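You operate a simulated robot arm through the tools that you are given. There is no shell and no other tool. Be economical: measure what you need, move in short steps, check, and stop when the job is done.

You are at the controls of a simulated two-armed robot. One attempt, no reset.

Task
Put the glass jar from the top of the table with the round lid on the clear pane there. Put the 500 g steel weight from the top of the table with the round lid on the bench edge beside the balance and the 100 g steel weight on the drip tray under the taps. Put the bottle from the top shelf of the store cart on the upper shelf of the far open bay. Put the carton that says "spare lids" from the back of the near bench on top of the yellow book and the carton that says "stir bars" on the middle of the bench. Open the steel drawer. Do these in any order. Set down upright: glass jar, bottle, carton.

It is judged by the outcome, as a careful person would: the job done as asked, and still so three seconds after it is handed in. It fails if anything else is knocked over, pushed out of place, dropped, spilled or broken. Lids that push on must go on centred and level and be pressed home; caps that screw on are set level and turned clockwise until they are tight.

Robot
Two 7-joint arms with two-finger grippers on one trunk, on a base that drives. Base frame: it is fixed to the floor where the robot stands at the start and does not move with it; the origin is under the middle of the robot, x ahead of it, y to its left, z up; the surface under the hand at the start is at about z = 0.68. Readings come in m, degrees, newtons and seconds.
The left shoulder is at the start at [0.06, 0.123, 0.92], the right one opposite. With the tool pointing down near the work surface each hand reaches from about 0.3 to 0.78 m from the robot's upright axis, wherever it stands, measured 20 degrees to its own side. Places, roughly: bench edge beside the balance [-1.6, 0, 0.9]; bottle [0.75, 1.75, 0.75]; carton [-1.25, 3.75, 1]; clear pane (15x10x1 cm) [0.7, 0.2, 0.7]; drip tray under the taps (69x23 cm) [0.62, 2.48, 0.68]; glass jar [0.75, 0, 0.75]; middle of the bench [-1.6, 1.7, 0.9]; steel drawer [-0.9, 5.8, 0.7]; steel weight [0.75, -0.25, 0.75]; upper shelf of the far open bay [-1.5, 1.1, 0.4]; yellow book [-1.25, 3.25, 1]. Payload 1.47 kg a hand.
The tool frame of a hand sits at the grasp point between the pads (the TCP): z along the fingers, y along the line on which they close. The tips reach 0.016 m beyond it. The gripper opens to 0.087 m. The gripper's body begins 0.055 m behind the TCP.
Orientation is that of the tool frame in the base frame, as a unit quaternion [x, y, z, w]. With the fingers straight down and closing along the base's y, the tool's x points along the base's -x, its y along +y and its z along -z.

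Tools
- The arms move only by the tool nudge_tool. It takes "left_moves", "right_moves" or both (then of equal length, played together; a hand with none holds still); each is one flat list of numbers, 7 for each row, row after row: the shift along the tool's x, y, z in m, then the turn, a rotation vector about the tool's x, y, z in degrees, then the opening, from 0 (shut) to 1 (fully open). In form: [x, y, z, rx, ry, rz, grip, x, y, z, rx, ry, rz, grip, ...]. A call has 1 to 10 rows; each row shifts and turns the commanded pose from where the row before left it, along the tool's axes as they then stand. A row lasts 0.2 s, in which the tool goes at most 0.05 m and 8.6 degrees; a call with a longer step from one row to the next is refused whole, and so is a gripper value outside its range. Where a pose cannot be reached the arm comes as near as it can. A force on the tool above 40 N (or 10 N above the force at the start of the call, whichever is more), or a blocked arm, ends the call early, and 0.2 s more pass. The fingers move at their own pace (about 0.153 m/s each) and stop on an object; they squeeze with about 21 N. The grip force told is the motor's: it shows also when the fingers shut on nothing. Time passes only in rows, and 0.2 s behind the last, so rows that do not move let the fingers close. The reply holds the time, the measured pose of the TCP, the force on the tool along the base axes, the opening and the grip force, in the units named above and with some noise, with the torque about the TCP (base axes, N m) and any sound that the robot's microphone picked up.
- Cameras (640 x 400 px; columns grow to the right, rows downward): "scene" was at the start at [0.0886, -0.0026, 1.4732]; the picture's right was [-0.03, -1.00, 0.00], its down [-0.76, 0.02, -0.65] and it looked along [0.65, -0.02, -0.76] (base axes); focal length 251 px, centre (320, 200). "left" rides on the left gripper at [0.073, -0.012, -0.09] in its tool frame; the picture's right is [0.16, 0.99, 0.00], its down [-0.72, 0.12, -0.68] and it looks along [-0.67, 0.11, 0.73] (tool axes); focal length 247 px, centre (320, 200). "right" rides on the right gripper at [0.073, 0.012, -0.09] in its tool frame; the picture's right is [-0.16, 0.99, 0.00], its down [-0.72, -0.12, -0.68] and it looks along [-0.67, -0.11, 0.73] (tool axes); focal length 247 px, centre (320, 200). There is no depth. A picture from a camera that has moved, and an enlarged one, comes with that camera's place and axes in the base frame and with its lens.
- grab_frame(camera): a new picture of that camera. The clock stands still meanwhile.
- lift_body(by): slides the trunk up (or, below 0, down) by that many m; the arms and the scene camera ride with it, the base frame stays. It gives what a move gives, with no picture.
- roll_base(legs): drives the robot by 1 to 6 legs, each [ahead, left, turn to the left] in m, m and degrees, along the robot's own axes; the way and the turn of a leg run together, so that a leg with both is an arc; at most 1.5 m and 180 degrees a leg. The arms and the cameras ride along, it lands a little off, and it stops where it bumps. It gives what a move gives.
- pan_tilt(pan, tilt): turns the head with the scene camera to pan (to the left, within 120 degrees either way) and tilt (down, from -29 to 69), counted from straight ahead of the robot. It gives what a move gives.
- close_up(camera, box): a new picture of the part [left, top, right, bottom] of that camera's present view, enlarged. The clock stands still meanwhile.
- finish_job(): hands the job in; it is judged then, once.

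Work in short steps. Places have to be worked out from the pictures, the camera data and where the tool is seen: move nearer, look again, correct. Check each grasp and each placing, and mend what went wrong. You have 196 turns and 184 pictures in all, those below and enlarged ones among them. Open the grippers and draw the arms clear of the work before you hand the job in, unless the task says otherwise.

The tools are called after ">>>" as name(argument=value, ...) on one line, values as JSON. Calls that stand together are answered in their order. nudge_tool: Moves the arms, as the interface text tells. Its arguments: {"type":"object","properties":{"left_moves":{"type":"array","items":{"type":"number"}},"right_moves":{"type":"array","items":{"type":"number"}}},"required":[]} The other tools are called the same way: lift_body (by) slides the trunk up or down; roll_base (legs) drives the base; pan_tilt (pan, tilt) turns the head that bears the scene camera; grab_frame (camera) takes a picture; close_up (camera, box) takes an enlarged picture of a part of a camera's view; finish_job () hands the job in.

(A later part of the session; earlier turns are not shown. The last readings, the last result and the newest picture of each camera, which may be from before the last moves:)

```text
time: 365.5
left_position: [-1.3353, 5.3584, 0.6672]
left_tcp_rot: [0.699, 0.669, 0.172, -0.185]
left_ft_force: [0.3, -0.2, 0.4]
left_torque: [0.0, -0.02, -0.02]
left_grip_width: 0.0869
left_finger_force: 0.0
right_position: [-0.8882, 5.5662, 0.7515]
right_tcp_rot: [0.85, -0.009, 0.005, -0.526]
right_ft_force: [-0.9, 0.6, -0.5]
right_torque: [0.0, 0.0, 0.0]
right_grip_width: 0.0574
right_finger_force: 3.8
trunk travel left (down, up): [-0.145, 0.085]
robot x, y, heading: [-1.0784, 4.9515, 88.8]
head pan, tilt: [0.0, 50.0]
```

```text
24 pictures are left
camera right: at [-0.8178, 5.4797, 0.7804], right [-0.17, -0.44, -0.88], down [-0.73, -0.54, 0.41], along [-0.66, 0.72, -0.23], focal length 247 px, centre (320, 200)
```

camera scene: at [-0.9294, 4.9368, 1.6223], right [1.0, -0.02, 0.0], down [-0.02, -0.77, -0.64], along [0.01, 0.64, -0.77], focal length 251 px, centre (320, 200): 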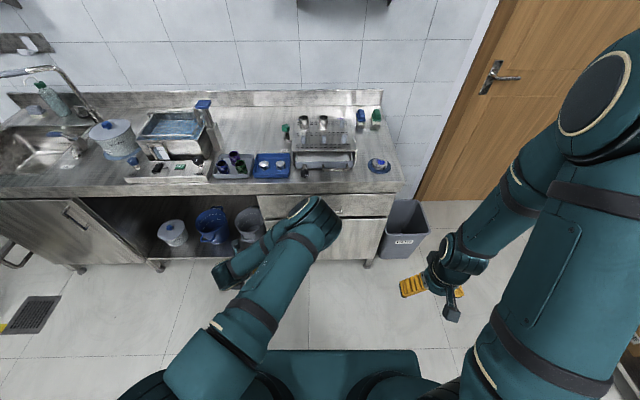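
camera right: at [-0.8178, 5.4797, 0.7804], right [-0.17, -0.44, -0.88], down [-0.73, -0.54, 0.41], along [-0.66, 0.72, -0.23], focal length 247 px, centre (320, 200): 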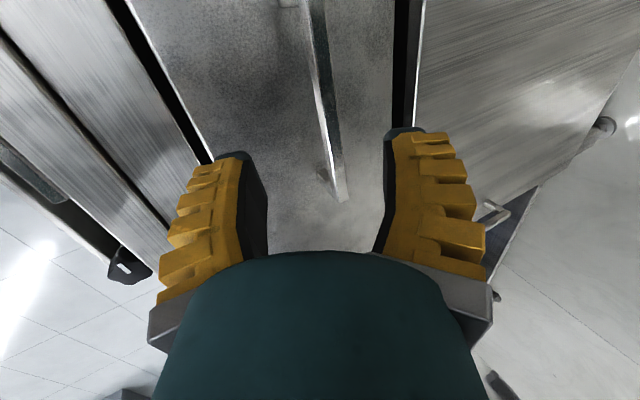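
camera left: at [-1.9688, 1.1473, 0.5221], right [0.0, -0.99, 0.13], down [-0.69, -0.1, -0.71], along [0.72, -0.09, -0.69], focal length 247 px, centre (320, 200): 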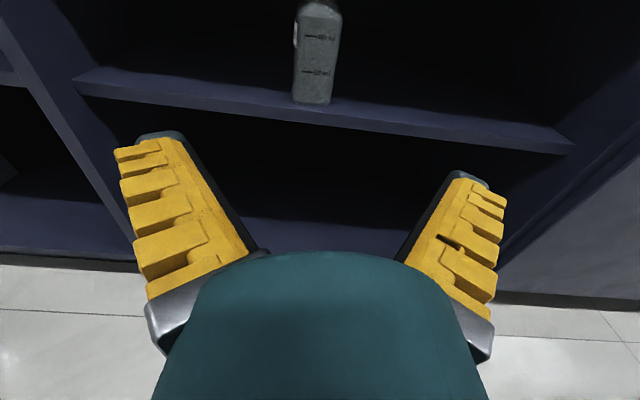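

Bar is centred between the fingers. I narrow the opening and advance 5.7 cm, then close.

>>> nudge_tool(right_moves=[0, 0.003, 0, 0, 0, 0, 0.4, 0, 0, 0.03, 0, 0, 0, 0.4, 0, 0, 0.026, 0, 0, 0, 0.4, 0, 0, 0, 0, 0, 0, 0, 0, 0, 0, 0, 0, 0, 0, 0, 0, 0, 0, 0, 0, 0])

>>> grab_frame(camera="right")

```text
time: 366.9
left_position: [-1.3343, 5.3596, 0.6691]
left_tcp_rot: [0.698, 0.669, 0.174, -0.187]
left_ft_force: [-0.9, 0.9, 0.1]
left_torque: [0.01, 0.03, -0.05]
left_grip_width: 0.087
left_finger_force: 0.1
right_position: [-0.887, 5.6118, 0.7199]
right_tcp_rot: [0.853, -0.009, 0.005, -0.522]
right_ft_force: [-3.8, -17.1, -5.5]
right_torque: [0.01, -0.13, -0.02]
right_grip_width: 0.0061
right_finger_force: 30.0
trunk travel left (down, up): [-0.145, 0.085]
robot x, y, heading: [-1.0827, 4.952, 88.9]
head pan, tilt: [0.0, 50.0]
```

```text
23 pictures are left
camera right: at [-0.8162, 5.5257, 0.7506], right [-0.17, -0.44, -0.88], down [-0.73, -0.54, 0.41], along [-0.66, 0.72, -0.24], focal length 247 px, centre (320, 200)
```

right: 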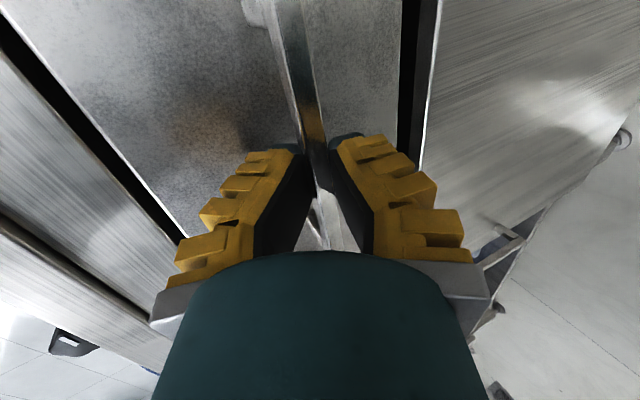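

Gripped. I pull the drawer straight out with the arm.

>>> nudge_tool(right_moves=[0, 0.009, -0.018, 0, 0, 0, 0, 0, 0.0134, -0.0268, 0, 0, 0, 0, 0, 0.0134, -0.0268, 0, 0, 0, 0, 0, 0.0134, -0.0268, 0, 0, 0, 0, 0, 0.0134, -0.0268, 0, 0, 0, 0, 0, 0.0134, -0.0268, 0, 0, 0, 0])

>>> roll_base(legs=[[-0.12, 0, 0]])

>>> grab_frame(camera="scene")

```text
time: 368.5
left_position: [-1.3381, 5.3475, 0.6598]
left_tcp_rot: [0.705, 0.667, 0.16, -0.181]
left_ft_force: [0.0, 0.5, 0.6]
left_torque: [0.01, -0.03, 0.01]
left_grip_width: 0.0869
left_finger_force: 0.1
right_position: [-0.8538, 5.4465, 0.7271]
right_tcp_rot: [0.847, -0.048, 0.027, -0.529]
right_ft_force: [-0.2, 0.8, 0.4]
right_torque: [0.01, -0.02, 0.01]
right_grip_width: 0.0001
right_finger_force: 28.3
trunk travel left (down, up): [-0.145, 0.085]
robot x, y, heading: [-1.0776, 4.9575, 88.9]
head pan, tilt: [0.0, 50.0]
stopped in row 6 (right hand): the arm was blocked; the commanded pose is now the measured one
```

```text
time: 369.8
left_position: [-1.343, 5.2277, 0.6606]
left_tcp_rot: [0.705, 0.667, 0.161, -0.181]
left_ft_force: [0.5, -0.6, 0.4]
left_torque: [0.04, -0.01, 0.03]
left_grip_width: 0.087
left_finger_force: 0.0
right_position: [-0.8564, 5.3275, 0.7277]
right_tcp_rot: [0.847, -0.047, 0.027, -0.53]
right_ft_force: [-0.8, 0.8, 0.5]
right_torque: [-0.01, 0.02, 0.02]
right_grip_width: 0.0
right_finger_force: 28.1
trunk travel left (down, up): [-0.145, 0.085]
robot x, y, heading: [-1.0875, 4.8321, 88.7]
head pan, tilt: [0.0, 50.0]
```

```text
22 pictures are left
camera scene: at [-1.0799, 4.9187, 1.5424], right [1.0, -0.02, 0.0], down [-0.02, -0.77, -0.64], along [0.01, 0.64, -0.77], focal length 251 px, centre (320, 200)
```

scene: 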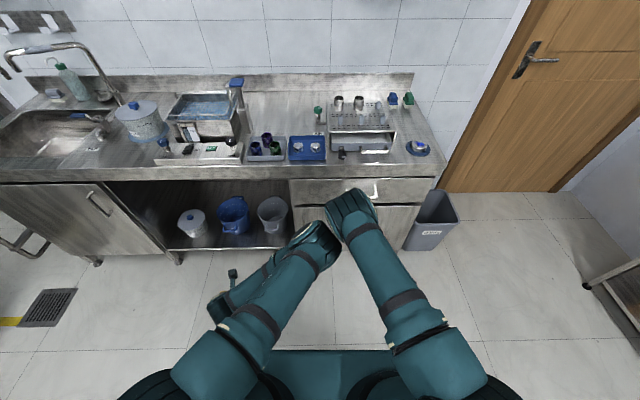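

The grip slipped off when the arms touched each other. I zoom to see how far the drawer moved.

>>> close_up(camera="scene", box=[270, 150, 460, 270])

```text
3.33 times, centred on (365, 210) of scene
camera zoom: at [-1.0799, 4.9187, 1.5424], right [1.0, -0.02, 0.0], down [-0.02, -0.77, -0.64], along [0.01, 0.64, -0.77], focal length 838 px, centre (170, 167)
```

zoom: 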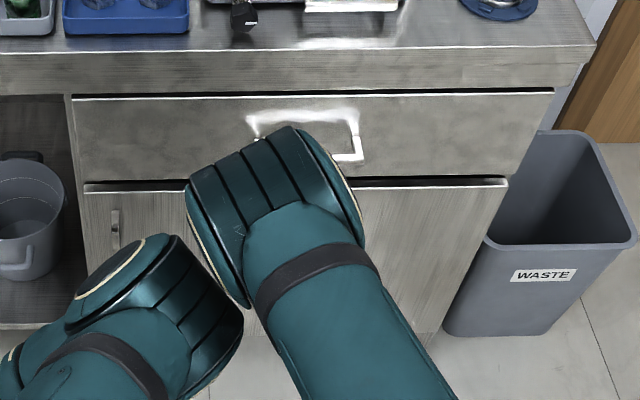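

The drawer barely moved—pulling along the fingers only relied on friction. I'll hook it instead: left arm out of the way, base back ahead, right hand leaned only 30° so a finger drops behind the bar.

>>> nudge_tool(left_moves=[0, -0.04, 0, 0, 0, 0, 1, 0, -0.04, 0, 0, 0, 0, 1, 0, -0.04, 0, 0, 0, 0, 1, 0, -0.04, 0, 0, 0, 0, 1], right_moves=[0, 0, 0, 0, 0, 0, 0.25, 0, 0, 0, 0, 0, 0, 0.25, 0, 0, 0, 0, 0, 0, 0.25, 0, 0, 0, 0, 0, 0, 0.25])

>>> roll_base(legs=[[0.12, 0, 0]])

>>> nudge_tool(right_moves=[0, 0, 0, -8.5, 0, 0, 0.25, 0, 0, 0, -8.5, 0, 0, 0.25, 0, 0, 0, -8.5, 0, 0, 0.25, 0, 0, 0, -8.5, 0, 0, 0.25, 0, 0, 0, 0, -3.1, -5.4, 0.25, -0.0078, -0.0345, 0.0026, 0, 0, 0, 0.25, -0.0078, -0.0345, 0.0026, 0, 0, 0, 0.25, -0.0078, -0.0345, 0.0026, 0, 0, 0, 0.25, -0.0078, -0.0345, 0.0026, 0, 0, 0, 0.25])

>>> grab_frame(camera="right")

```text
time: 370.8
left_position: [-1.5012, 5.2357, 0.6664]
left_tcp_rot: [0.705, 0.667, 0.16, -0.18]
left_ft_force: [-0.3, 0.2, -0.3]
left_torque: [0.0, 0.01, 0.0]
left_grip_width: 0.0872
left_finger_force: 0.2
right_position: [-0.8582, 5.3284, 0.7281]
right_tcp_rot: [0.847, -0.047, 0.027, -0.529]
right_ft_force: [0.5, -0.9, -0.6]
right_torque: [0.01, -0.02, 0.0]
right_grip_width: 0.028
right_finger_force: 4.8
trunk travel left (down, up): [-0.145, 0.085]
robot x, y, heading: [-1.0838, 4.8331, 88.9]
head pan, tilt: [0.0, 50.0]
```

```text
time: 372.0
left_position: [-1.4982, 5.3566, 0.6664]
left_tcp_rot: [0.705, 0.667, 0.159, -0.18]
left_ft_force: [0.4, 0.3, -0.7]
left_torque: [0.0, -0.04, -0.01]
left_grip_width: 0.0871
left_finger_force: 0.0
right_position: [-0.8534, 5.4471, 0.726]
right_tcp_rot: [0.847, -0.047, 0.028, -0.529]
right_ft_force: [-0.3, -0.5, -0.1]
right_torque: [-0.01, -0.02, -0.01]
right_grip_width: 0.0279
right_finger_force: 4.6
trunk travel left (down, up): [-0.145, 0.085]
robot x, y, heading: [-1.0794, 4.9543, 88.7]
head pan, tilt: [0.0, 50.0]
```

```text
time: 374.0
left_position: [-1.4982, 5.3553, 0.6667]
left_tcp_rot: [0.705, 0.667, 0.159, -0.181]
left_ft_force: [-0.4, -0.3, 0.5]
left_torque: [0.01, -0.02, 0.0]
left_grip_width: 0.0869
left_finger_force: 0.0
right_position: [-0.8833, 5.5703, 0.7878]
right_tcp_rot: [0.966, -0.002, -0.002, -0.258]
right_ft_force: [0.0, 0.3, -0.5]
right_torque: [-0.01, -0.02, -0.02]
right_grip_width: 0.0277
right_finger_force: 4.4
trunk travel left (down, up): [-0.145, 0.085]
robot x, y, heading: [-1.0798, 4.9532, 88.7]
head pan, tilt: [0.0, 50.0]
```

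```text
20 pictures are left
camera right: at [-0.8113, 5.5174, 0.8586], right [-0.16, -0.86, -0.49], down [-0.72, -0.24, 0.65], along [-0.67, 0.46, -0.58], focal length 247 px, centre (320, 200)
```

right: 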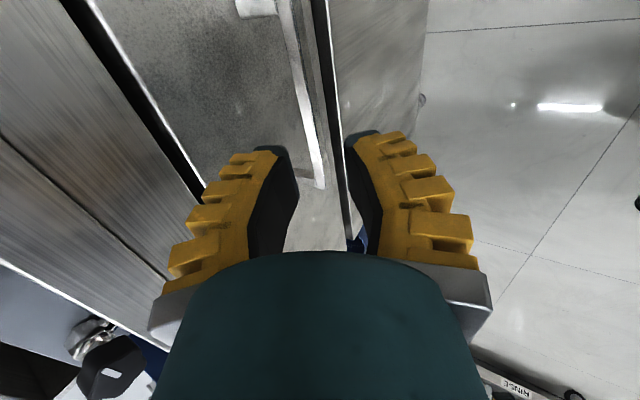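

Bar sits just inside the back finger. I slide down 8 cm and close on the bar.

>>> nudge_tool(right_moves=[0, -0.003, 0.03, 0, 0, 0, 0.25, 0, 0, 0.03, 0, 0, 0, 0.25, 0, 0, 0.019, 0, 0, 0, 0.25])

>>> nudge_tool(right_moves=[0, 0, 0, 0, 0, 0, 0, 0, 0, 0, 0, 0, 0, 0, 0, 0, 0, 0, 0, 0, 0])

>>> grab_frame(camera="right")

```text
time: 374.8
left_position: [-1.4979, 5.3559, 0.6653]
left_tcp_rot: [0.705, 0.667, 0.16, -0.181]
left_ft_force: [0.8, 0.0, 0.0]
left_torque: [0.0, 0.0, 0.04]
left_grip_width: 0.0868
left_finger_force: 0.0
right_position: [-0.8845, 5.6137, 0.7208]
right_tcp_rot: [0.966, 0.0, -0.003, -0.259]
right_ft_force: [0.0, -0.1, 0.2]
right_torque: [0.01, 0.0, 0.01]
right_grip_width: 0.0281
right_finger_force: 4.6
trunk travel left (down, up): [-0.145, 0.085]
robot x, y, heading: [-1.0777, 4.9529, 88.7]
head pan, tilt: [0.0, 50.0]
```

```text
time: 375.6
left_position: [-1.4985, 5.3544, 0.6674]
left_tcp_rot: [0.705, 0.667, 0.16, -0.181]
left_ft_force: [-0.1, 0.9, 0.6]
left_torque: [0.01, -0.02, 0.03]
left_grip_width: 0.0871
left_finger_force: 0.0
right_position: [-0.8858, 5.614, 0.7242]
right_tcp_rot: [0.965, 0.0, -0.003, -0.261]
right_ft_force: [2.7, 7.3, 19.3]
right_torque: [-0.05, 0.19, 0.08]
right_grip_width: 0.01
right_finger_force: 29.9
trunk travel left (down, up): [-0.145, 0.085]
robot x, y, heading: [-1.0796, 4.952, 88.9]
head pan, tilt: [0.0, 50.0]
```

```text
19 pictures are left
camera right: at [-0.8128, 5.5599, 0.7941], right [-0.16, -0.85, -0.5], down [-0.72, -0.24, 0.65], along [-0.67, 0.46, -0.58], focal length 247 px, centre (320, 200)
```

right: 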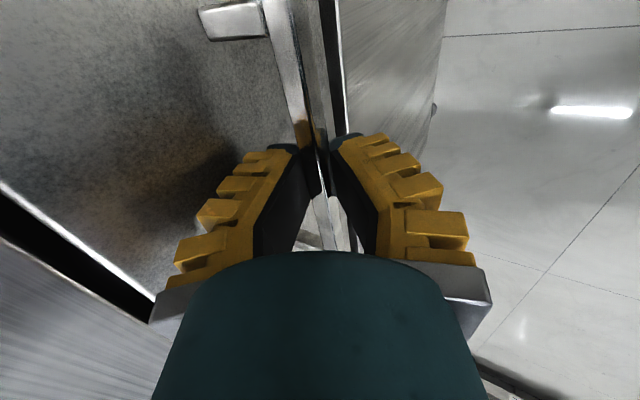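

The bar is gripped with a finger behind it. I pull by driving the base back.

>>> roll_base(legs=[[-0.15, 0, 0]])

>>> grab_frame(camera="right")

```text
time: 377.0
left_position: [-1.5001, 5.2067, 0.6673]
left_tcp_rot: [0.706, 0.666, 0.16, -0.182]
left_ft_force: [0.5, -0.4, 0.5]
left_torque: [-0.01, 0.02, 0.02]
left_grip_width: 0.087
left_finger_force: 0.1
right_position: [-0.8852, 5.465, 0.7206]
right_tcp_rot: [0.966, -0.001, -0.001, -0.259]
right_ft_force: [19.3, -0.9, 10.3]
right_torque: [-0.16, -0.44, -0.06]
right_grip_width: 0.0114
right_finger_force: 29.9
trunk travel left (down, up): [-0.145, 0.085]
robot x, y, heading: [-1.0797, 4.8034, 88.8]
head pan, tilt: [0.0, 50.0]
```

```text
18 pictures are left
camera right: at [-0.8131, 5.4105, 0.7929], right [-0.16, -0.85, -0.49], down [-0.72, -0.24, 0.65], along [-0.67, 0.46, -0.58], focal length 247 px, centre (320, 200)
```

right: 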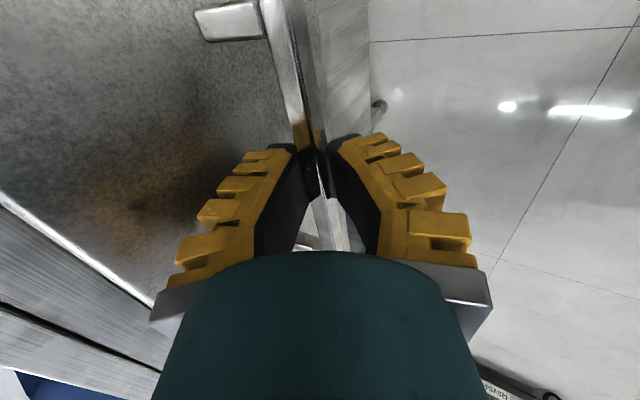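

The drawer is out 15 cm. I pull another ~12 cm with the arm, then release.

>>> nudge_tool(right_moves=[0, 0.02, -0.0115, 0, 0, 0, 0, 0, 0.026, -0.015, 0, 0, 0, 0, 0, 0.026, -0.015, 0, 0, 0, 0, 0, 0.026, -0.015, 0, 0, 0, 0, 0, 0.02, -0.0115, 0, 0, 0, 0])

>>> grab_frame(camera="scene")

```text
time: 378.2
left_position: [-1.5013, 5.2057, 0.6681]
left_tcp_rot: [0.705, 0.667, 0.16, -0.181]
left_ft_force: [0.4, -0.8, 0.5]
left_torque: [-0.01, -0.03, 0.0]
left_grip_width: 0.087
left_finger_force: 0.1
right_position: [-0.8849, 5.3275, 0.7214]
right_tcp_rot: [0.966, -0.002, 0.0, -0.258]
right_ft_force: [3.0, -1.2, 10.0]
right_torque: [-0.17, -0.07, 0.02]
right_grip_width: 0.0122
right_finger_force: 29.9
trunk travel left (down, up): [-0.145, 0.085]
robot x, y, heading: [-1.0826, 4.8064, 88.4]
head pan, tilt: [0.0, 50.0]
```

```text
17 pictures are left
camera scene: at [-1.0803, 4.8902, 1.5423], right [1.0, -0.02, 0.0], down [-0.02, -0.77, -0.64], along [0.01, 0.64, -0.77], focal length 251 px, centre (320, 200)
```

scene: 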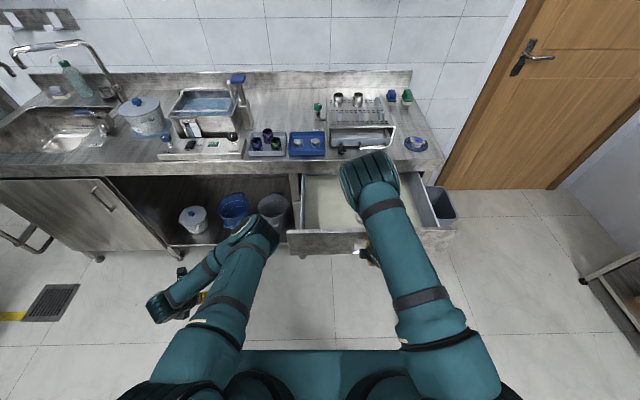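

The drawer is open ~29 cm. I release, lift clear, level the right hand, and drive to the bench's front side facing the cartons.

>>> nudge_tool(right_moves=[0, 0, 0, 0, 0, 0, 0.4, 0, 0, 0, 0, 0, 0, 0.4, 0, 0, -0.03, 0, 0, 0, 0.4, 0, 0, -0.04, 0, 0, 0, 0.4, 0, 0, -0.04, 0, 0, 0, 0.4, 0, 0, -0.03, 0, 0, 0, 0.6, 0, 0, 0, -7.5, 0, 0, 1, 0, 0, 0, -7.5, 0, 0, 1, 0, 0, 0, -7.5, 0, 0, 1, 0, 0, 0, -7.5, 0, 0, 1])

>>> nudge_tool(right_moves=[0, 0, -0.03, 0, 0, 8.5, 1, 0, 0, -0.03, 0, 0, 8.5, 1, 0, 0, -0.03, 0, 0, 8.5, 1, 0, 0, -0.03, 0, 0, 8.5, 1, 0, 0, 0, 0, 0, 8.5, 1, 0, 0, 0, 0, 0, 8.5, 1, 0, 0, 0, 0, 0, 8.5, 1, 0, 0, 0, 0, 0, 8.5, 1, 0, 0, 0, 0, 0, 8.5, 1, 0, 0, 0, 0, 0, 8.5, 1])

>>> roll_base(legs=[[0, -0.65, 0], [-0.8, 0, 0], [0, 0, 91.5]])

>>> lift_body(by=0.08)

>>> pan_tilt(pan=0, tilt=40)

>>> grab_frame(camera="scene")

```text
time: 380.4
left_position: [-1.501, 5.2084, 0.666]
left_tcp_rot: [0.706, 0.666, 0.16, -0.18]
left_ft_force: [-1.0, 0.6, -0.9]
left_torque: [0.0, -0.04, -0.02]
left_grip_width: 0.0868
left_finger_force: 0.1
right_position: [-0.8862, 5.2595, 0.8424]
right_tcp_rot: [1.0, -0.002, -0.001, 0.001]
right_ft_force: [0.1, -1.0, 0.4]
right_torque: [0.03, 0.04, -0.05]
right_grip_width: 0.0869
right_finger_force: 0.0
trunk travel left (down, up): [-0.145, 0.085]
robot x, y, heading: [-1.0827, 4.8066, 89.0]
head pan, tilt: [0.0, 50.0]
```

```text
time: 382.6
left_position: [-1.5017, 5.2069, 0.6662]
left_tcp_rot: [0.705, 0.667, 0.16, -0.181]
left_ft_force: [-0.2, 0.1, 0.0]
left_torque: [-0.03, -0.02, -0.01]
left_grip_width: 0.087
left_finger_force: 0.0
right_position: [-0.8859, 5.2609, 0.9619]
right_tcp_rot: [0.736, -0.677, -0.001, 0.001]
right_ft_force: [-0.2, -0.2, 0.0]
right_torque: [0.01, 0.01, 0.03]
right_grip_width: 0.0866
right_finger_force: 0.1
trunk travel left (down, up): [-0.145, 0.085]
robot x, y, heading: [-1.0829, 4.8061, 89.0]
head pan, tilt: [0.0, 50.0]
```

```text
time: 394.2
left_position: [-0.9826, 4.1902, 0.6645]
left_tcp_rot: [0.553, 0.797, 0.131, -0.205]
left_ft_force: [21.1, 5.0, 0.7]
left_torque: [-0.1, 0.33, -0.05]
left_grip_width: 0.0705
left_finger_force: 0.1
right_position: [-0.4557, 4.4865, 0.9625]
right_tcp_rot: [0.863, -0.505, 0.0, 0.001]
right_ft_force: [0.4, 0.7, -0.5]
right_torque: [0.0, 0.02, -0.01]
right_grip_width: 0.0872
right_finger_force: 0.1
trunk travel left (down, up): [-0.145, 0.085]
robot x, y, heading: [-0.4444, 3.9929, 113.1]
head pan, tilt: [0.0, 50.0]
stopped in leg 3: the force on the tool passed its limit at 57 N (the readings are from after the stop); the commanded pose is now the measured one
```

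```text
time: 395.4
left_position: [-0.9882, 4.1905, 0.7466]
left_tcp_rot: [0.553, 0.797, 0.129, -0.207]
left_ft_force: [19.4, -1.9, -5.7]
left_torque: [0.03, -0.22, 0.18]
left_grip_width: 0.0746
left_finger_force: 0.1
right_position: [-0.4546, 4.4867, 1.0421]
right_tcp_rot: [0.864, -0.504, 0.0, 0.002]
right_ft_force: [-0.5, -0.5, -0.4]
right_torque: [0.03, -0.03, 0.04]
right_grip_width: 0.087
right_finger_force: 0.0
trunk travel left (down, up): [-0.225, 0.005]
robot x, y, heading: [-0.4438, 3.9928, 113.5]
head pan, tilt: [0.0, 50.0]
```

```text
time: 396.1
left_position: [-0.9877, 4.1894, 0.7464]
left_tcp_rot: [0.553, 0.797, 0.129, -0.207]
left_ft_force: [21.8, 3.0, -0.2]
left_torque: [-0.03, 0.09, 0.03]
left_grip_width: 0.0737
left_finger_force: 0.1
right_position: [-0.4538, 4.4869, 1.043]
right_tcp_rot: [0.863, -0.505, -0.001, 0.002]
right_ft_force: [-0.2, 0.3, 0.4]
right_torque: [0.0, 0.01, -0.01]
right_grip_width: 0.0873
right_finger_force: 0.1
trunk travel left (down, up): [-0.225, 0.005]
robot x, y, heading: [-0.4492, 3.9888, 113.5]
head pan, tilt: [0.0, 40.0]
```

```text
16 pictures are left
camera scene: at [-0.4811, 4.0772, 1.6364], right [0.92, 0.4, 0.0], down [0.25, -0.59, -0.77], along [-0.3, 0.7, -0.64], focal length 251 px, centre (320, 200)
```

scene: 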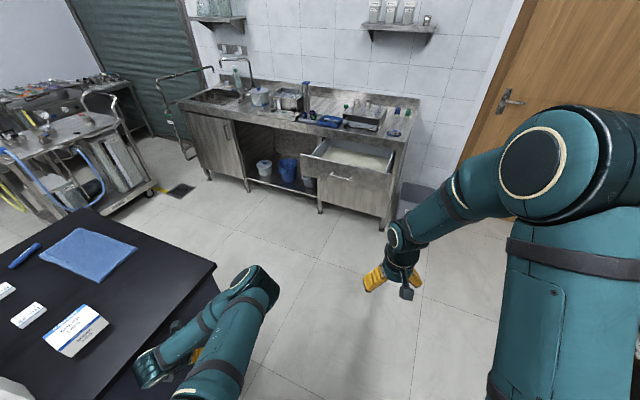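

The left hand touched the bench side while turning. I turn back a little, move away, and lift the left hand above bench height.

>>> roll_base(legs=[[0, 0, -15], [0, -0.2, 0]])

>>> nudge_tool(left_moves=[0.019, 0, -0.035, 0, 0, 0, 1, 0.019, 0, -0.035, 0, 0, 0, 1, 0.019, 0, -0.035, 0, 0, 0, 1, 0.019, 0, -0.035, 0, 0, 0, 1, 0.019, 0, -0.035, 0, 0, 0, 1, 0.019, 0, -0.035, 0, 0, 0, 1, 0.019, 0, -0.035, 0, 0, 0, 1, 0.019, 0, -0.035, 0, 0, 0, 1, 0.019, 0, -0.035, 0, 0, 0, 1])

>>> roll_base(legs=[[-0.1, 0, 81], [0, 0.1, 0]])

>>> grab_frame(camera="scene")

```text
time: 399.4
left_position: [-0.7197, 4.3514, 0.7443]
left_tcp_rot: [0.653, 0.717, 0.155, -0.188]
left_ft_force: [-0.2, -0.3, 0.9]
left_torque: [0.0, 0.02, 0.0]
left_grip_width: 0.087
left_finger_force: 0.1
right_position: [-0.1297, 4.5001, 1.0423]
right_tcp_rot: [0.79, -0.613, -0.001, 0.0]
right_ft_force: [-0.3, 0.8, -0.3]
right_torque: [-0.02, 0.02, 0.04]
right_grip_width: 0.0869
right_finger_force: 0.0
trunk travel left (down, up): [-0.225, 0.005]
robot x, y, heading: [-0.2525, 4.0222, 98.2]
head pan, tilt: [0.0, 40.0]
```

```text
time: 401.4
left_position: [-0.7113, 4.3522, 1.1039]
left_tcp_rot: [0.652, 0.718, 0.155, -0.189]
left_ft_force: [0.0, 0.1, -0.3]
left_torque: [-0.01, 0.02, 0.01]
left_grip_width: 0.087
left_finger_force: 0.1
right_position: [-0.1302, 4.4977, 1.0427]
right_tcp_rot: [0.79, -0.613, 0.0, 0.0]
right_ft_force: [-0.7, -0.2, -0.5]
right_torque: [-0.02, -0.01, -0.02]
right_grip_width: 0.0871
right_finger_force: 0.0
trunk travel left (down, up): [-0.225, 0.005]
robot x, y, heading: [-0.2489, 4.0202, 98.3]
head pan, tilt: [0.0, 40.0]
```

```text
time: 406.4
left_position: [-0.5768, 3.448, 1.1035]
left_tcp_rot: [0.021, 0.97, -0.007, -0.244]
left_ft_force: [-0.1, -0.3, -0.7]
left_torque: [0.0, -0.02, 0.03]
left_grip_width: 0.0869
left_finger_force: 0.1
right_position: [-0.6397, 4.046, 1.042]
right_tcp_rot: [0.999, 0.054, 0.0, 0.001]
right_ft_force: [0.8, 0.0, 0.2]
right_torque: [0.0, -0.04, 0.05]
right_grip_width: 0.087
right_finger_force: 0.0
trunk travel left (down, up): [-0.225, 0.005]
robot x, y, heading: [-0.1816, 3.8588, -179.5]
head pan, tilt: [0.0, 40.0]
```

```text
15 pictures are left
camera scene: at [-0.2739, 3.8587, 1.6364], right [0.0, 1.0, 0.0], down [0.64, 0.0, -0.77], along [-0.77, 0.0, -0.64], focal length 251 px, centre (320, 200)
```

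scene: 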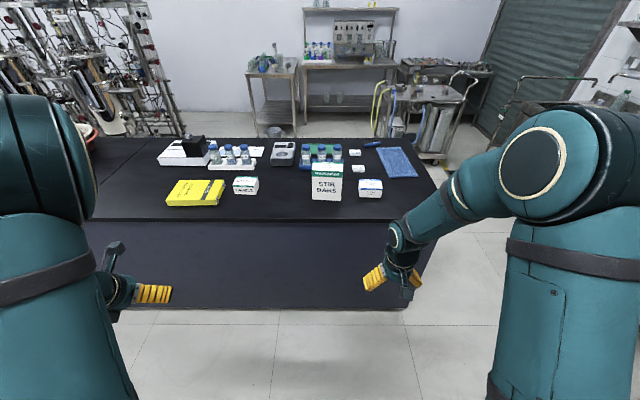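

The "stir bars" carton is the tall one; I zoom to read the two small ones.

>>> close_up(camera="scene", box=[160, 140, 400, 230])

```text
2.67 times, centred on (280, 185) of scene
camera zoom: at [-0.2739, 3.8587, 1.6364], right [0.0, 1.0, 0.0], down [0.64, 0.0, -0.77], along [-0.77, 0.0, -0.64], focal length 670 px, centre (427, 240)
```

zoom: 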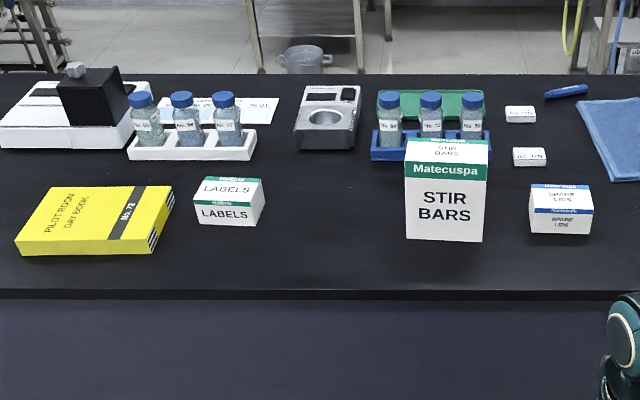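

"Spare lids" is the right small carton (≈0.108×0.068×0.056 at (−1.213,4.09)); "stir bars" is tall (≈0.137×0.075×0.157 at (−1.195,3.89)); book centre (−1.18,3.29). I turn the right hand to close front-to-back and drive closer.

>>> nudge_tool(right_moves=[0, 0, -0.01, 0, 0, -8.4, 1, 0, 0, -0.01, 0, 0, -8.4, 1, 0, 0, -0.01, 0, 0, -8.4, 1, 0, 0, 0, 0, 0, -8.4, 1, 0, 0, 0, 0, 0, -8.4, 1, 0, 0, 0, 0, 0, -8.4, 1, 0, 0, 0, 0, 0, -8.4, 1, 0, 0, 0, 0, 0, -8.4, 1, 0, 0, 0, 0, 0, -8.4, 1, 0, 0, 0, 0, 0, -8.4, 1])

>>> roll_base(legs=[[0.42, -0.05, 0]])

>>> grab_frame(camera="right")

```text
time: 408.6
left_position: [-0.5762, 3.4475, 1.1032]
left_tcp_rot: [0.022, 0.97, -0.008, -0.243]
left_ft_force: [-0.2, 0.7, -0.1]
left_torque: [0.02, 0.0, 0.0]
left_grip_width: 0.0868
left_finger_force: 0.2
right_position: [-0.6403, 4.0461, 1.0715]
right_tcp_rot: [0.705, 0.71, 0.0, 0.001]
right_ft_force: [-0.2, 0.0, -0.2]
right_torque: [0.03, 0.01, -0.01]
right_grip_width: 0.0871
right_finger_force: 0.0
trunk travel left (down, up): [-0.225, 0.005]
robot x, y, heading: [-0.1815, 3.8613, -179.7]
head pan, tilt: [0.0, 40.0]
```

```text
time: 411.2
left_position: [-0.9999, 3.4967, 1.1032]
left_tcp_rot: [0.021, 0.97, -0.007, -0.243]
left_ft_force: [0.0, 0.8, 0.1]
left_torque: [-0.04, 0.0, 0.0]
left_grip_width: 0.0869
left_finger_force: 0.1
right_position: [-1.0627, 4.0941, 1.072]
right_tcp_rot: [0.706, 0.708, 0.0, 0.002]
right_ft_force: [0.1, 0.7, -1.0]
right_torque: [0.0, -0.05, 0.0]
right_grip_width: 0.0868
right_finger_force: 0.1
trunk travel left (down, up): [-0.225, 0.005]
robot x, y, heading: [-0.6021, 3.9084, -179.8]
head pan, tilt: [0.0, 40.0]
```

```text
13 pictures are left
camera right: at [-1.0534, 4.1674, 1.1613], right [0.99, -0.15, 0.0], down [-0.11, -0.72, 0.68], along [-0.1, -0.67, -0.73], focal length 247 px, centre (320, 200)
```

right: 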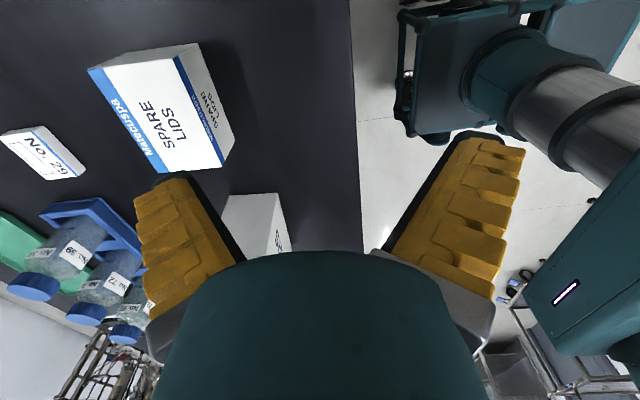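

Carton centre (−1.202,4.09), 0.068 deep. I move over it and lower to just above.

>>> nudge_tool(right_moves=[-0.001, -0.035, 0, 0, 0, 0, 1, -0.001, -0.035, 0, 0, 0, 0, 1, -0.001, -0.035, 0, 0, 0, 0, 1, -0.001, -0.034, 0, 0, 0, 0, 1, 0, 0, 0.035, 0, 0, 0, 1, 0, 0, 0.03, 0, 0, 0, 1, 0, 0, 0.02, 0, 0, 0, 1])

>>> grab_frame(camera="right")

```text
time: 412.8
left_position: [-1.0002, 3.4977, 1.1032]
left_tcp_rot: [0.022, 0.97, -0.007, -0.243]
left_ft_force: [-1.4, 0.5, -0.3]
left_torque: [0.01, 0.01, 0.01]
left_grip_width: 0.0871
left_finger_force: 0.1
right_position: [-1.203, 4.0892, 0.9887]
right_tcp_rot: [0.705, 0.709, 0.0, 0.001]
right_ft_force: [-0.2, -0.5, 0.0]
right_torque: [0.0, 0.0, 0.01]
right_grip_width: 0.0869
right_finger_force: 0.1
trunk travel left (down, up): [-0.225, 0.005]
robot x, y, heading: [-0.6047, 3.9068, -179.8]
head pan, tilt: [0.0, 40.0]
```

```text
12 pictures are left
camera right: at [-1.1923, 4.1623, 1.0764], right [0.99, -0.15, 0.0], down [-0.11, -0.72, 0.68], along [-0.1, -0.67, -0.73], focal length 247 px, centre (320, 200)
```

right: 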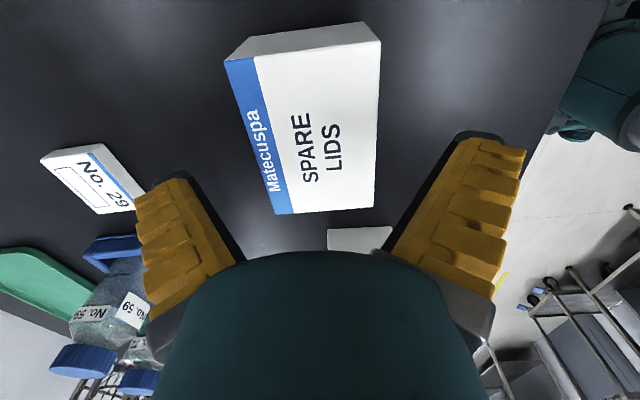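

Centred within 4 mm. I lower 5.3 cm and close.

>>> nudge_tool(right_moves=[0, -0.003, 0.02, 0, 0, 0, 1, 0, 0, 0.018, 0, 0, 0, 1, 0, 0, 0.015, 0, 0, 0, 1, 0, 0, 0, 0, 0, 0, 0.5, 0, 0, 0, 0, 0, 0, 0.5, 0, 0, 0, 0, 0, 0, 0.5])

>>> nudge_tool(right_moves=[0, 0, -0.02, 0, 0, 0, 0.5, 0, 0, -0.03, 0, 0, 0, 0.5, 0, 0, -0.04, 0, 0, 0, 0.5, 0, 0, -0.05, 0, 0, 0, 0.5, 0, 0, -0.05, 0, 0, 0, 0.5])

```text
time: 414.2
left_position: [-1.0005, 3.4966, 1.1034]
left_tcp_rot: [0.021, 0.97, -0.007, -0.243]
left_ft_force: [-0.3, -0.6, 0.7]
left_torque: [0.03, -0.02, -0.02]
left_grip_width: 0.087
left_finger_force: 0.0
right_position: [-1.2046, 4.0882, 0.9348]
right_tcp_rot: [0.706, 0.708, 0.001, 0.001]
right_ft_force: [0.1, 0.5, 1.1]
right_torque: [0.03, -0.02, -0.03]
right_grip_width: 0.0781
right_finger_force: 21.1
trunk travel left (down, up): [-0.225, 0.005]
robot x, y, heading: [-0.6041, 3.9104, -179.7]
head pan, tilt: [0.0, 40.0]
```

```text
time: 415.4
left_position: [-0.9992, 3.497, 1.1025]
left_tcp_rot: [0.021, 0.97, -0.007, -0.244]
left_ft_force: [-0.7, -0.2, -0.1]
left_torque: [-0.03, 0.03, 0.01]
left_grip_width: 0.087
left_finger_force: 0.0
right_position: [-1.2047, 4.0882, 1.1247]
right_tcp_rot: [0.705, 0.709, 0.0, 0.001]
right_ft_force: [-0.6, 0.1, -1.2]
right_torque: [-0.04, -0.03, 0.03]
right_grip_width: 0.0779
right_finger_force: 21.3
trunk travel left (down, up): [-0.225, 0.005]
robot x, y, heading: [-0.6039, 3.9076, -179.6]
head pan, tilt: [0.0, 40.0]
```

Held (0.078). I raise it further, tuck the left hand back, and strafe left 0.8 m to the book.

>>> nudge_tool(left_moves=[-0.035, 0, -0.019, 0, 0, 0, 1, -0.035, 0, -0.019, 0, 0, 0, 1, -0.035, 0, -0.019, 0, 0, 0, 1], right_moves=[0, 0.01, -0.02, 0, 0, 0, 0.5, 0, 0, -0.02, 0, 0, 0, 0.5, 0, 0, -0.02, 0, 0, 0, 0.5])

>>> roll_base(legs=[[0, 0.8, 0]])

>>> pan_tilt(pan=-15, tilt=48)

>>> grab_frame(camera="scene")

```text
time: 416.2
left_position: [-0.8809, 3.4914, 1.1054]
left_tcp_rot: [0.023, 0.97, -0.007, -0.244]
left_ft_force: [0.0, 0.4, -1.1]
left_torque: [-0.02, 0.04, 0.0]
left_grip_width: 0.0872
left_finger_force: 0.0
right_position: [-1.195, 4.0895, 1.1848]
right_tcp_rot: [0.706, 0.708, 0.0, 0.002]
right_ft_force: [0.3, 0.0, -0.9]
right_torque: [0.0, 0.03, 0.01]
right_grip_width: 0.0777
right_finger_force: 21.3
trunk travel left (down, up): [-0.225, 0.005]
robot x, y, heading: [-0.6058, 3.9118, -179.7]
head pan, tilt: [0.0, 40.0]
```

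```text
time: 423.6
left_position: [-0.8845, 2.7002, 1.1047]
left_tcp_rot: [0.025, 0.97, -0.004, -0.243]
left_ft_force: [0.3, -0.2, 0.0]
left_torque: [-0.01, 0.0, -0.01]
left_grip_width: 0.0869
left_finger_force: 0.0
right_position: [-1.1934, 3.3005, 1.1836]
right_tcp_rot: [0.708, 0.707, -0.001, 0.001]
right_ft_force: [-0.2, -0.1, -1.0]
right_torque: [0.0, 0.0, 0.0]
right_grip_width: 0.0769
right_finger_force: 21.2
trunk travel left (down, up): [-0.225, 0.005]
robot x, y, heading: [-0.6018, 3.1162, 179.7]
head pan, tilt: [0.0, 40.0]
```

```text
time: 424.4
left_position: [-0.883, 2.7009, 1.1046]
left_tcp_rot: [0.025, 0.97, -0.005, -0.243]
left_ft_force: [0.4, 0.4, -0.3]
left_torque: [0.0, -0.04, -0.04]
left_grip_width: 0.0871
left_finger_force: 0.1
right_position: [-1.1925, 3.3013, 1.1839]
right_tcp_rot: [0.708, 0.707, 0.0, 0.001]
right_ft_force: [-0.5, 0.4, -1.6]
right_torque: [0.03, 0.0, 0.0]
right_grip_width: 0.0764
right_finger_force: 20.9
trunk travel left (down, up): [-0.225, 0.005]
robot x, y, heading: [-0.6026, 3.1155, 179.7]
head pan, tilt: [-15.0, 48.0]
```

```text
11 pictures are left
camera scene: at [-0.6878, 3.136, 1.625], right [0.26, 0.97, 0.0], down [0.72, -0.19, -0.67], along [-0.65, 0.17, -0.74], focal length 251 px, centre (320, 200)
```

scene: 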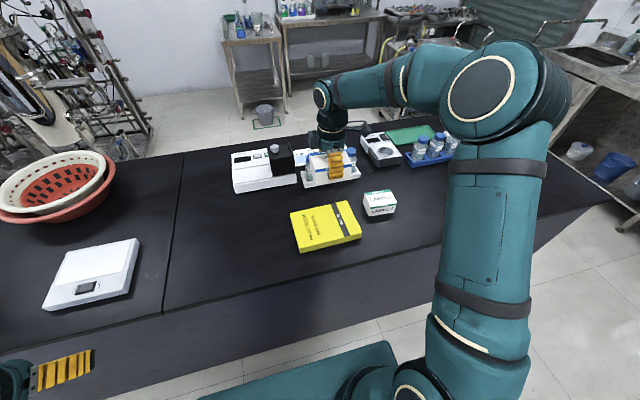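

Book centre (−1.181,3.283), clear around. I move over it and lower.

>>> nudge_tool(right_moves=[-0.016, 0.012, 0, 0, 0, 0, 0.5, 0, 0, 0.04, 0, 0, 0, 0.5, 0, 0, 0.04, 0, 0, 0, 0.5, 0, 0, 0.04, 0, 0, 0, 0.5, 0, 0, 0.04, 0, 0, 0, 0.5, 0, 0, 0.035, 0, 0, 0, 0.5])

>>> grab_frame(camera="right")

```text
time: 425.8
left_position: [-0.8837, 2.7006, 1.1045]
left_tcp_rot: [0.025, 0.97, -0.004, -0.241]
left_ft_force: [-0.5, 0.5, -0.4]
left_torque: [0.0, -0.03, -0.01]
left_grip_width: 0.0871
left_finger_force: 0.1
right_position: [-1.1814, 3.2857, 0.988]
right_tcp_rot: [0.708, 0.706, 0.0, 0.001]
right_ft_force: [0.0, 0.7, -0.1]
right_torque: [-0.05, -0.03, 0.01]
right_grip_width: 0.0762
right_finger_force: 21.1
trunk travel left (down, up): [-0.225, 0.005]
robot x, y, heading: [-0.603, 3.1168, 179.9]
head pan, tilt: [-15.0, 48.0]
```

```text
10 pictures are left
camera right: at [-1.1703, 3.3584, 1.0776], right [0.99, -0.16, 0.0], down [-0.12, -0.72, 0.68], along [-0.11, -0.67, -0.73], focal length 247 px, centre (320, 200)
```

right: 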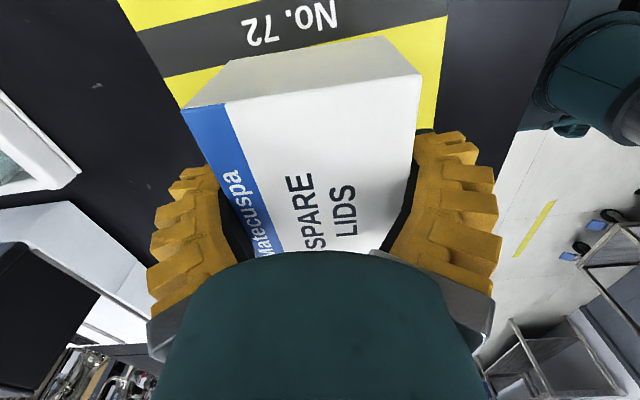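

Well over the book. I lower until contact.

>>> nudge_tool(right_moves=[0, 0, 0.008, 0, 0, 0, 0.5, 0, 0, 0.006, 0, 0, 0, 0.5])

>>> nudge_tool(right_moves=[0, 0, 0.004, 0, 0, 0, 0.5, 0, 0, 0.003, 0, 0, 0, 0.5])

>>> nudge_tool(right_moves=[0, 0, 0.003, 0, 0, 0, 0.5])

```text
time: 426.4
left_position: [-0.8821, 2.6996, 1.1047]
left_tcp_rot: [0.024, 0.97, -0.005, -0.243]
left_ft_force: [1.1, 0.3, -0.4]
left_torque: [0.0, 0.0, 0.0]
left_grip_width: 0.0871
left_finger_force: 0.1
right_position: [-1.1813, 3.2856, 0.9748]
right_tcp_rot: [0.708, 0.706, 0.0, 0.001]
right_ft_force: [-0.1, -0.2, -0.6]
right_torque: [0.03, 0.04, -0.02]
right_grip_width: 0.0762
right_finger_force: 20.7
trunk travel left (down, up): [-0.225, 0.005]
robot x, y, heading: [-0.5998, 3.115, 179.9]
head pan, tilt: [-15.0, 48.0]
```

```text
time: 427.0
left_position: [-0.8819, 2.7008, 1.1063]
left_tcp_rot: [0.025, 0.97, -0.005, -0.243]
left_ft_force: [0.0, -0.5, -0.4]
left_torque: [-0.02, 0.01, -0.01]
left_grip_width: 0.0867
left_finger_force: 0.0
right_position: [-1.1827, 3.2833, 0.9691]
right_tcp_rot: [0.708, 0.706, -0.001, 0.0]
right_ft_force: [1.5, 0.1, 9.3]
right_torque: [-0.07, 0.05, 0.04]
right_grip_width: 0.0761
right_finger_force: 20.8
trunk travel left (down, up): [-0.225, 0.005]
robot x, y, heading: [-0.6003, 3.1167, 179.9]
head pan, tilt: [-15.0, 48.0]
```

```text
time: 427.4
left_position: [-0.8815, 2.6992, 1.1045]
left_tcp_rot: [0.025, 0.969, -0.004, -0.244]
left_ft_force: [-0.6, -0.3, 0.3]
left_torque: [-0.03, -0.02, -0.01]
left_grip_width: 0.087
left_finger_force: 0.0
right_position: [-1.1818, 3.2837, 0.9689]
right_tcp_rot: [0.708, 0.706, -0.002, -0.002]
right_ft_force: [0.5, 3.9, 30.1]
right_torque: [-0.02, -0.1, -0.01]
right_grip_width: 0.0757
right_finger_force: 20.9
trunk travel left (down, up): [-0.225, 0.005]
robot x, y, heading: [-0.6022, 3.1142, 179.6]
head pan, tilt: [-15.0, 48.0]
```

On the book. I release, rise, and strafe back right to the "stir bars" carton.

>>> nudge_tool(right_moves=[0, 0, -0.002, 0, 0, 0, 0.5, 0, 0, 0, 0, 0, 0, 1, 0, 0, 0, 0, 0, 0, 1, 0, 0, -0.03, 0, 0, 0, 1, 0, 0, -0.05, 0, 0, 0, 1, 0, 0, -0.05, 0, 0, 0, 1, 0, 0, -0.05, 0, 0, 0, 1, 0, 0, -0.04, 0, 0, 0, 1])

>>> roll_base(legs=[[0, -0.6, 0]])

>>> grab_frame(camera="right")

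>>> grab_frame(camera="scene")

```text
time: 429.2
left_position: [-0.8823, 2.7008, 1.1048]
left_tcp_rot: [0.025, 0.97, -0.005, -0.243]
left_ft_force: [0.7, -0.2, -0.9]
left_torque: [-0.02, -0.03, 0.02]
left_grip_width: 0.0872
left_finger_force: 0.0
right_position: [-1.1808, 3.2842, 1.1885]
right_tcp_rot: [0.708, 0.706, 0.0, 0.002]
right_ft_force: [0.3, 0.0, 0.2]
right_torque: [-0.01, 0.01, -0.02]
right_grip_width: 0.087
right_finger_force: 0.0
trunk travel left (down, up): [-0.225, 0.005]
robot x, y, heading: [-0.602, 3.1123, 180.2]
head pan, tilt: [-15.0, 48.0]
```

```text
time: 434.9
left_position: [-0.8808, 3.3004, 1.1053]
left_tcp_rot: [0.023, 0.97, -0.006, -0.243]
left_ft_force: [0.0, 0.8, 0.6]
left_torque: [-0.01, 0.01, 0.01]
left_grip_width: 0.087
left_finger_force: 0.1
right_position: [-1.1814, 3.8836, 1.186]
right_tcp_rot: [0.706, 0.708, -0.001, 0.002]
right_ft_force: [0.5, -0.5, -0.4]
right_torque: [0.01, 0.0, 0.01]
right_grip_width: 0.087
right_finger_force: 0.1
trunk travel left (down, up): [-0.225, 0.005]
robot x, y, heading: [-0.6045, 3.7174, -179.9]
head pan, tilt: [-15.0, 48.0]
```

```text
9 pictures are left
camera right: at [-1.171, 3.9576, 1.276], right [0.99, -0.16, 0.0], down [-0.12, -0.72, 0.68], along [-0.11, -0.67, -0.73], focal length 247 px, centre (320, 200)
```

right: 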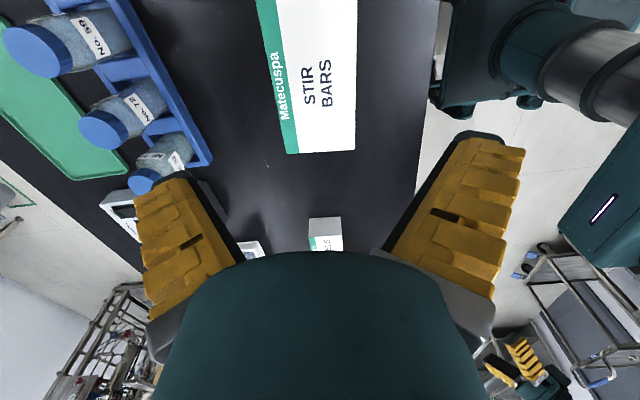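

```text
8 pictures are left
camera scene: at [-0.6875, 3.7371, 1.625], right [0.26, 0.97, 0.0], down [0.72, -0.19, -0.67], along [-0.65, 0.17, -0.74], focal length 251 px, centre (320, 200)
```

scene: 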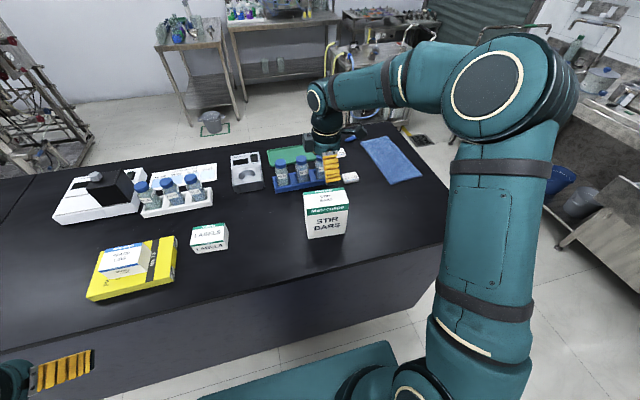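

"Spare lids" sits on the book. The stir-bars carton is at (−1.193,3.89), yawed ≈5.5° clockwise; I match the yaw, centre and come down to just above.

>>> nudge_tool(right_moves=[0.004, -0.012, 0, 0, 0, 5.5, 1, 0, 0, 0.035, 0, 0, 0, 1, 0, 0, 0.035, 0, 0, 0, 1, 0, 0, 0.02, 0, 0, 0, 1])

>>> grab_frame(camera="right")

```text
time: 435.9
left_position: [-0.8815, 3.3005, 1.1049]
left_tcp_rot: [0.023, 0.97, -0.006, -0.243]
left_ft_force: [-0.7, -0.6, 0.6]
left_torque: [-0.02, 0.0, 0.0]
left_grip_width: 0.0868
left_finger_force: 0.0
right_position: [-1.195, 3.8882, 1.0957]
right_tcp_rot: [0.74, 0.673, 0.0, 0.001]
right_ft_force: [0.5, -0.2, 0.2]
right_torque: [0.0, -0.02, -0.01]
right_grip_width: 0.0871
right_finger_force: 0.0
trunk travel left (down, up): [-0.225, 0.005]
robot x, y, heading: [-0.6024, 3.7159, -180.1]
head pan, tilt: [-15.0, 48.0]
```

```text
7 pictures are left
camera right: at [-1.1768, 3.96, 1.1854], right [0.97, -0.25, 0.0], down [-0.19, -0.71, 0.68], along [-0.17, -0.66, -0.73], focal length 247 px, centre (320, 200)
```

right: 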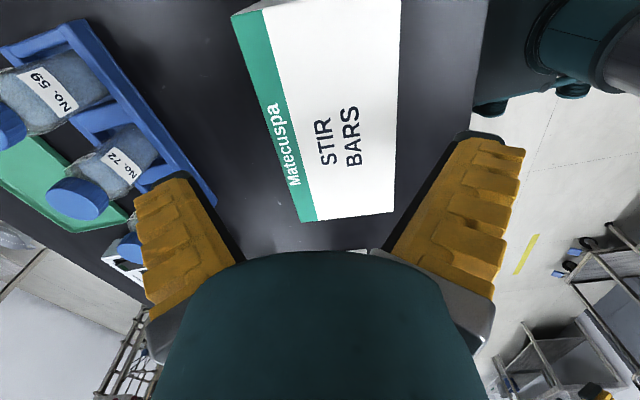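

Centre at this y is x≈−1.187; I shift 8 mm and descend around the carton.

>>> nudge_tool(right_moves=[0, 0.008, 0.02, 0, 0, 0, 1, 0, 0, 0.015, 0, 0, 0, 1, 0, 0, 0.015, 0, 0, 0, 1])

>>> nudge_tool(right_moves=[0, 0, 0.015, 0, 0, 0, 1, 0, 0, 0.015, 0, 0, 0, 1, 0, 0, 0.01, 0, 0, 0, 1])

>>> grab_frame(camera="right")

```text
time: 436.7
left_position: [-0.8826, 3.3019, 1.1046]
left_tcp_rot: [0.023, 0.97, -0.006, -0.244]
left_ft_force: [0.3, -0.5, 0.2]
left_torque: [0.03, -0.01, -0.02]
left_grip_width: 0.0871
left_finger_force: 0.0
right_position: [-1.1845, 3.8867, 1.0457]
right_tcp_rot: [0.739, 0.673, 0.001, 0.001]
right_ft_force: [-0.5, 0.0, -0.3]
right_torque: [-0.04, 0.01, 0.0]
right_grip_width: 0.0871
right_finger_force: 0.1
trunk travel left (down, up): [-0.225, 0.005]
robot x, y, heading: [-0.6053, 3.7188, -179.9]
head pan, tilt: [-15.0, 48.0]
```

```text
time: 437.4
left_position: [-0.8815, 3.3, 1.1062]
left_tcp_rot: [0.024, 0.97, -0.005, -0.244]
left_ft_force: [-0.6, 0.5, 0.1]
left_torque: [0.03, 0.01, -0.02]
left_grip_width: 0.0869
left_finger_force: 0.0
right_position: [-1.1901, 3.8858, 1.0236]
right_tcp_rot: [0.741, 0.672, -0.008, -0.005]
right_ft_force: [5.4, 0.8, 22.8]
right_torque: [0.25, 0.06, 0.04]
right_grip_width: 0.0887
right_finger_force: 20.7
trunk travel left (down, up): [-0.225, 0.005]
robot x, y, heading: [-0.6043, 3.7182, -180.1]
head pan, tilt: [-15.0, 48.0]
stopped in row 3 (right hand): the force on the tool passed its limit at 46 N (the readings are from after the stop); the commanded pose is now the measured one
```

```text
6 pictures are left
camera right: at [-1.1705, 3.9584, 1.1117], right [0.97, -0.25, -0.02], down [-0.17, -0.71, 0.69], along [-0.18, -0.66, -0.73], focal length 247 px, centre (320, 200)
```

right: 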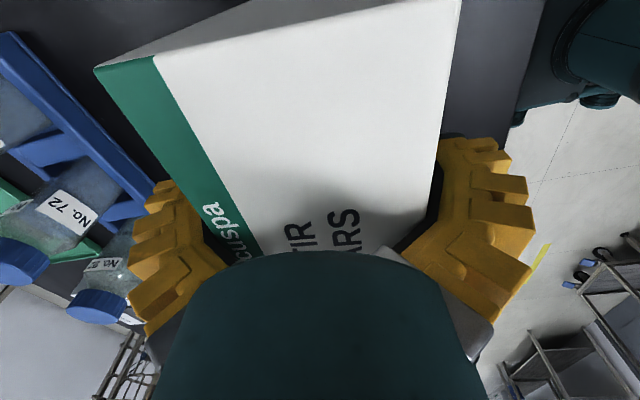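

The carton is as wide as the gripper (≈0.088): the fingers are wedged on both sides and clamp with 21 N. I lift it to see that it holds.

>>> nudge_tool(right_moves=[0, 0, 0, 0, 0, 0, 0.9, 0, 0, -0.02, 0, 0, 0, 0.9, 0, 0, -0.04, 0, 0, 0, 0.9, 0, 0, -0.04, 0, 0, 0, 0.9, 0, 0, -0.04, 0, 0, 0, 0.9, 0, 0, -0.03, 0, 0, 0, 0.9])

>>> grab_frame(camera="right")

```text
time: 438.8
left_position: [-0.8833, 3.301, 1.1043]
left_tcp_rot: [0.023, 0.97, -0.005, -0.243]
left_ft_force: [-0.5, -0.2, 0.0]
left_torque: [0.02, -0.03, 0.0]
left_grip_width: 0.087
left_finger_force: 0.1
right_position: [-1.187, 3.8862, 1.191]
right_tcp_rot: [0.74, 0.672, -0.006, -0.003]
right_ft_force: [0.1, -0.2, -0.5]
right_torque: [-0.02, 0.01, -0.01]
right_grip_width: 0.0804
right_finger_force: 1.3
trunk travel left (down, up): [-0.225, 0.005]
robot x, y, heading: [-0.6023, 3.7183, -179.9]
head pan, tilt: [-15.0, 48.0]
```

```text
5 pictures are left
camera right: at [-1.1677, 3.9599, 1.2797], right [0.97, -0.25, -0.01], down [-0.18, -0.71, 0.68], along [-0.18, -0.66, -0.73], focal length 247 px, centre (320, 200)
```

right: 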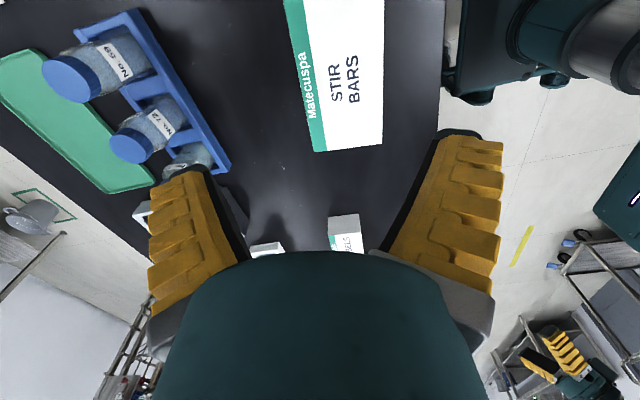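

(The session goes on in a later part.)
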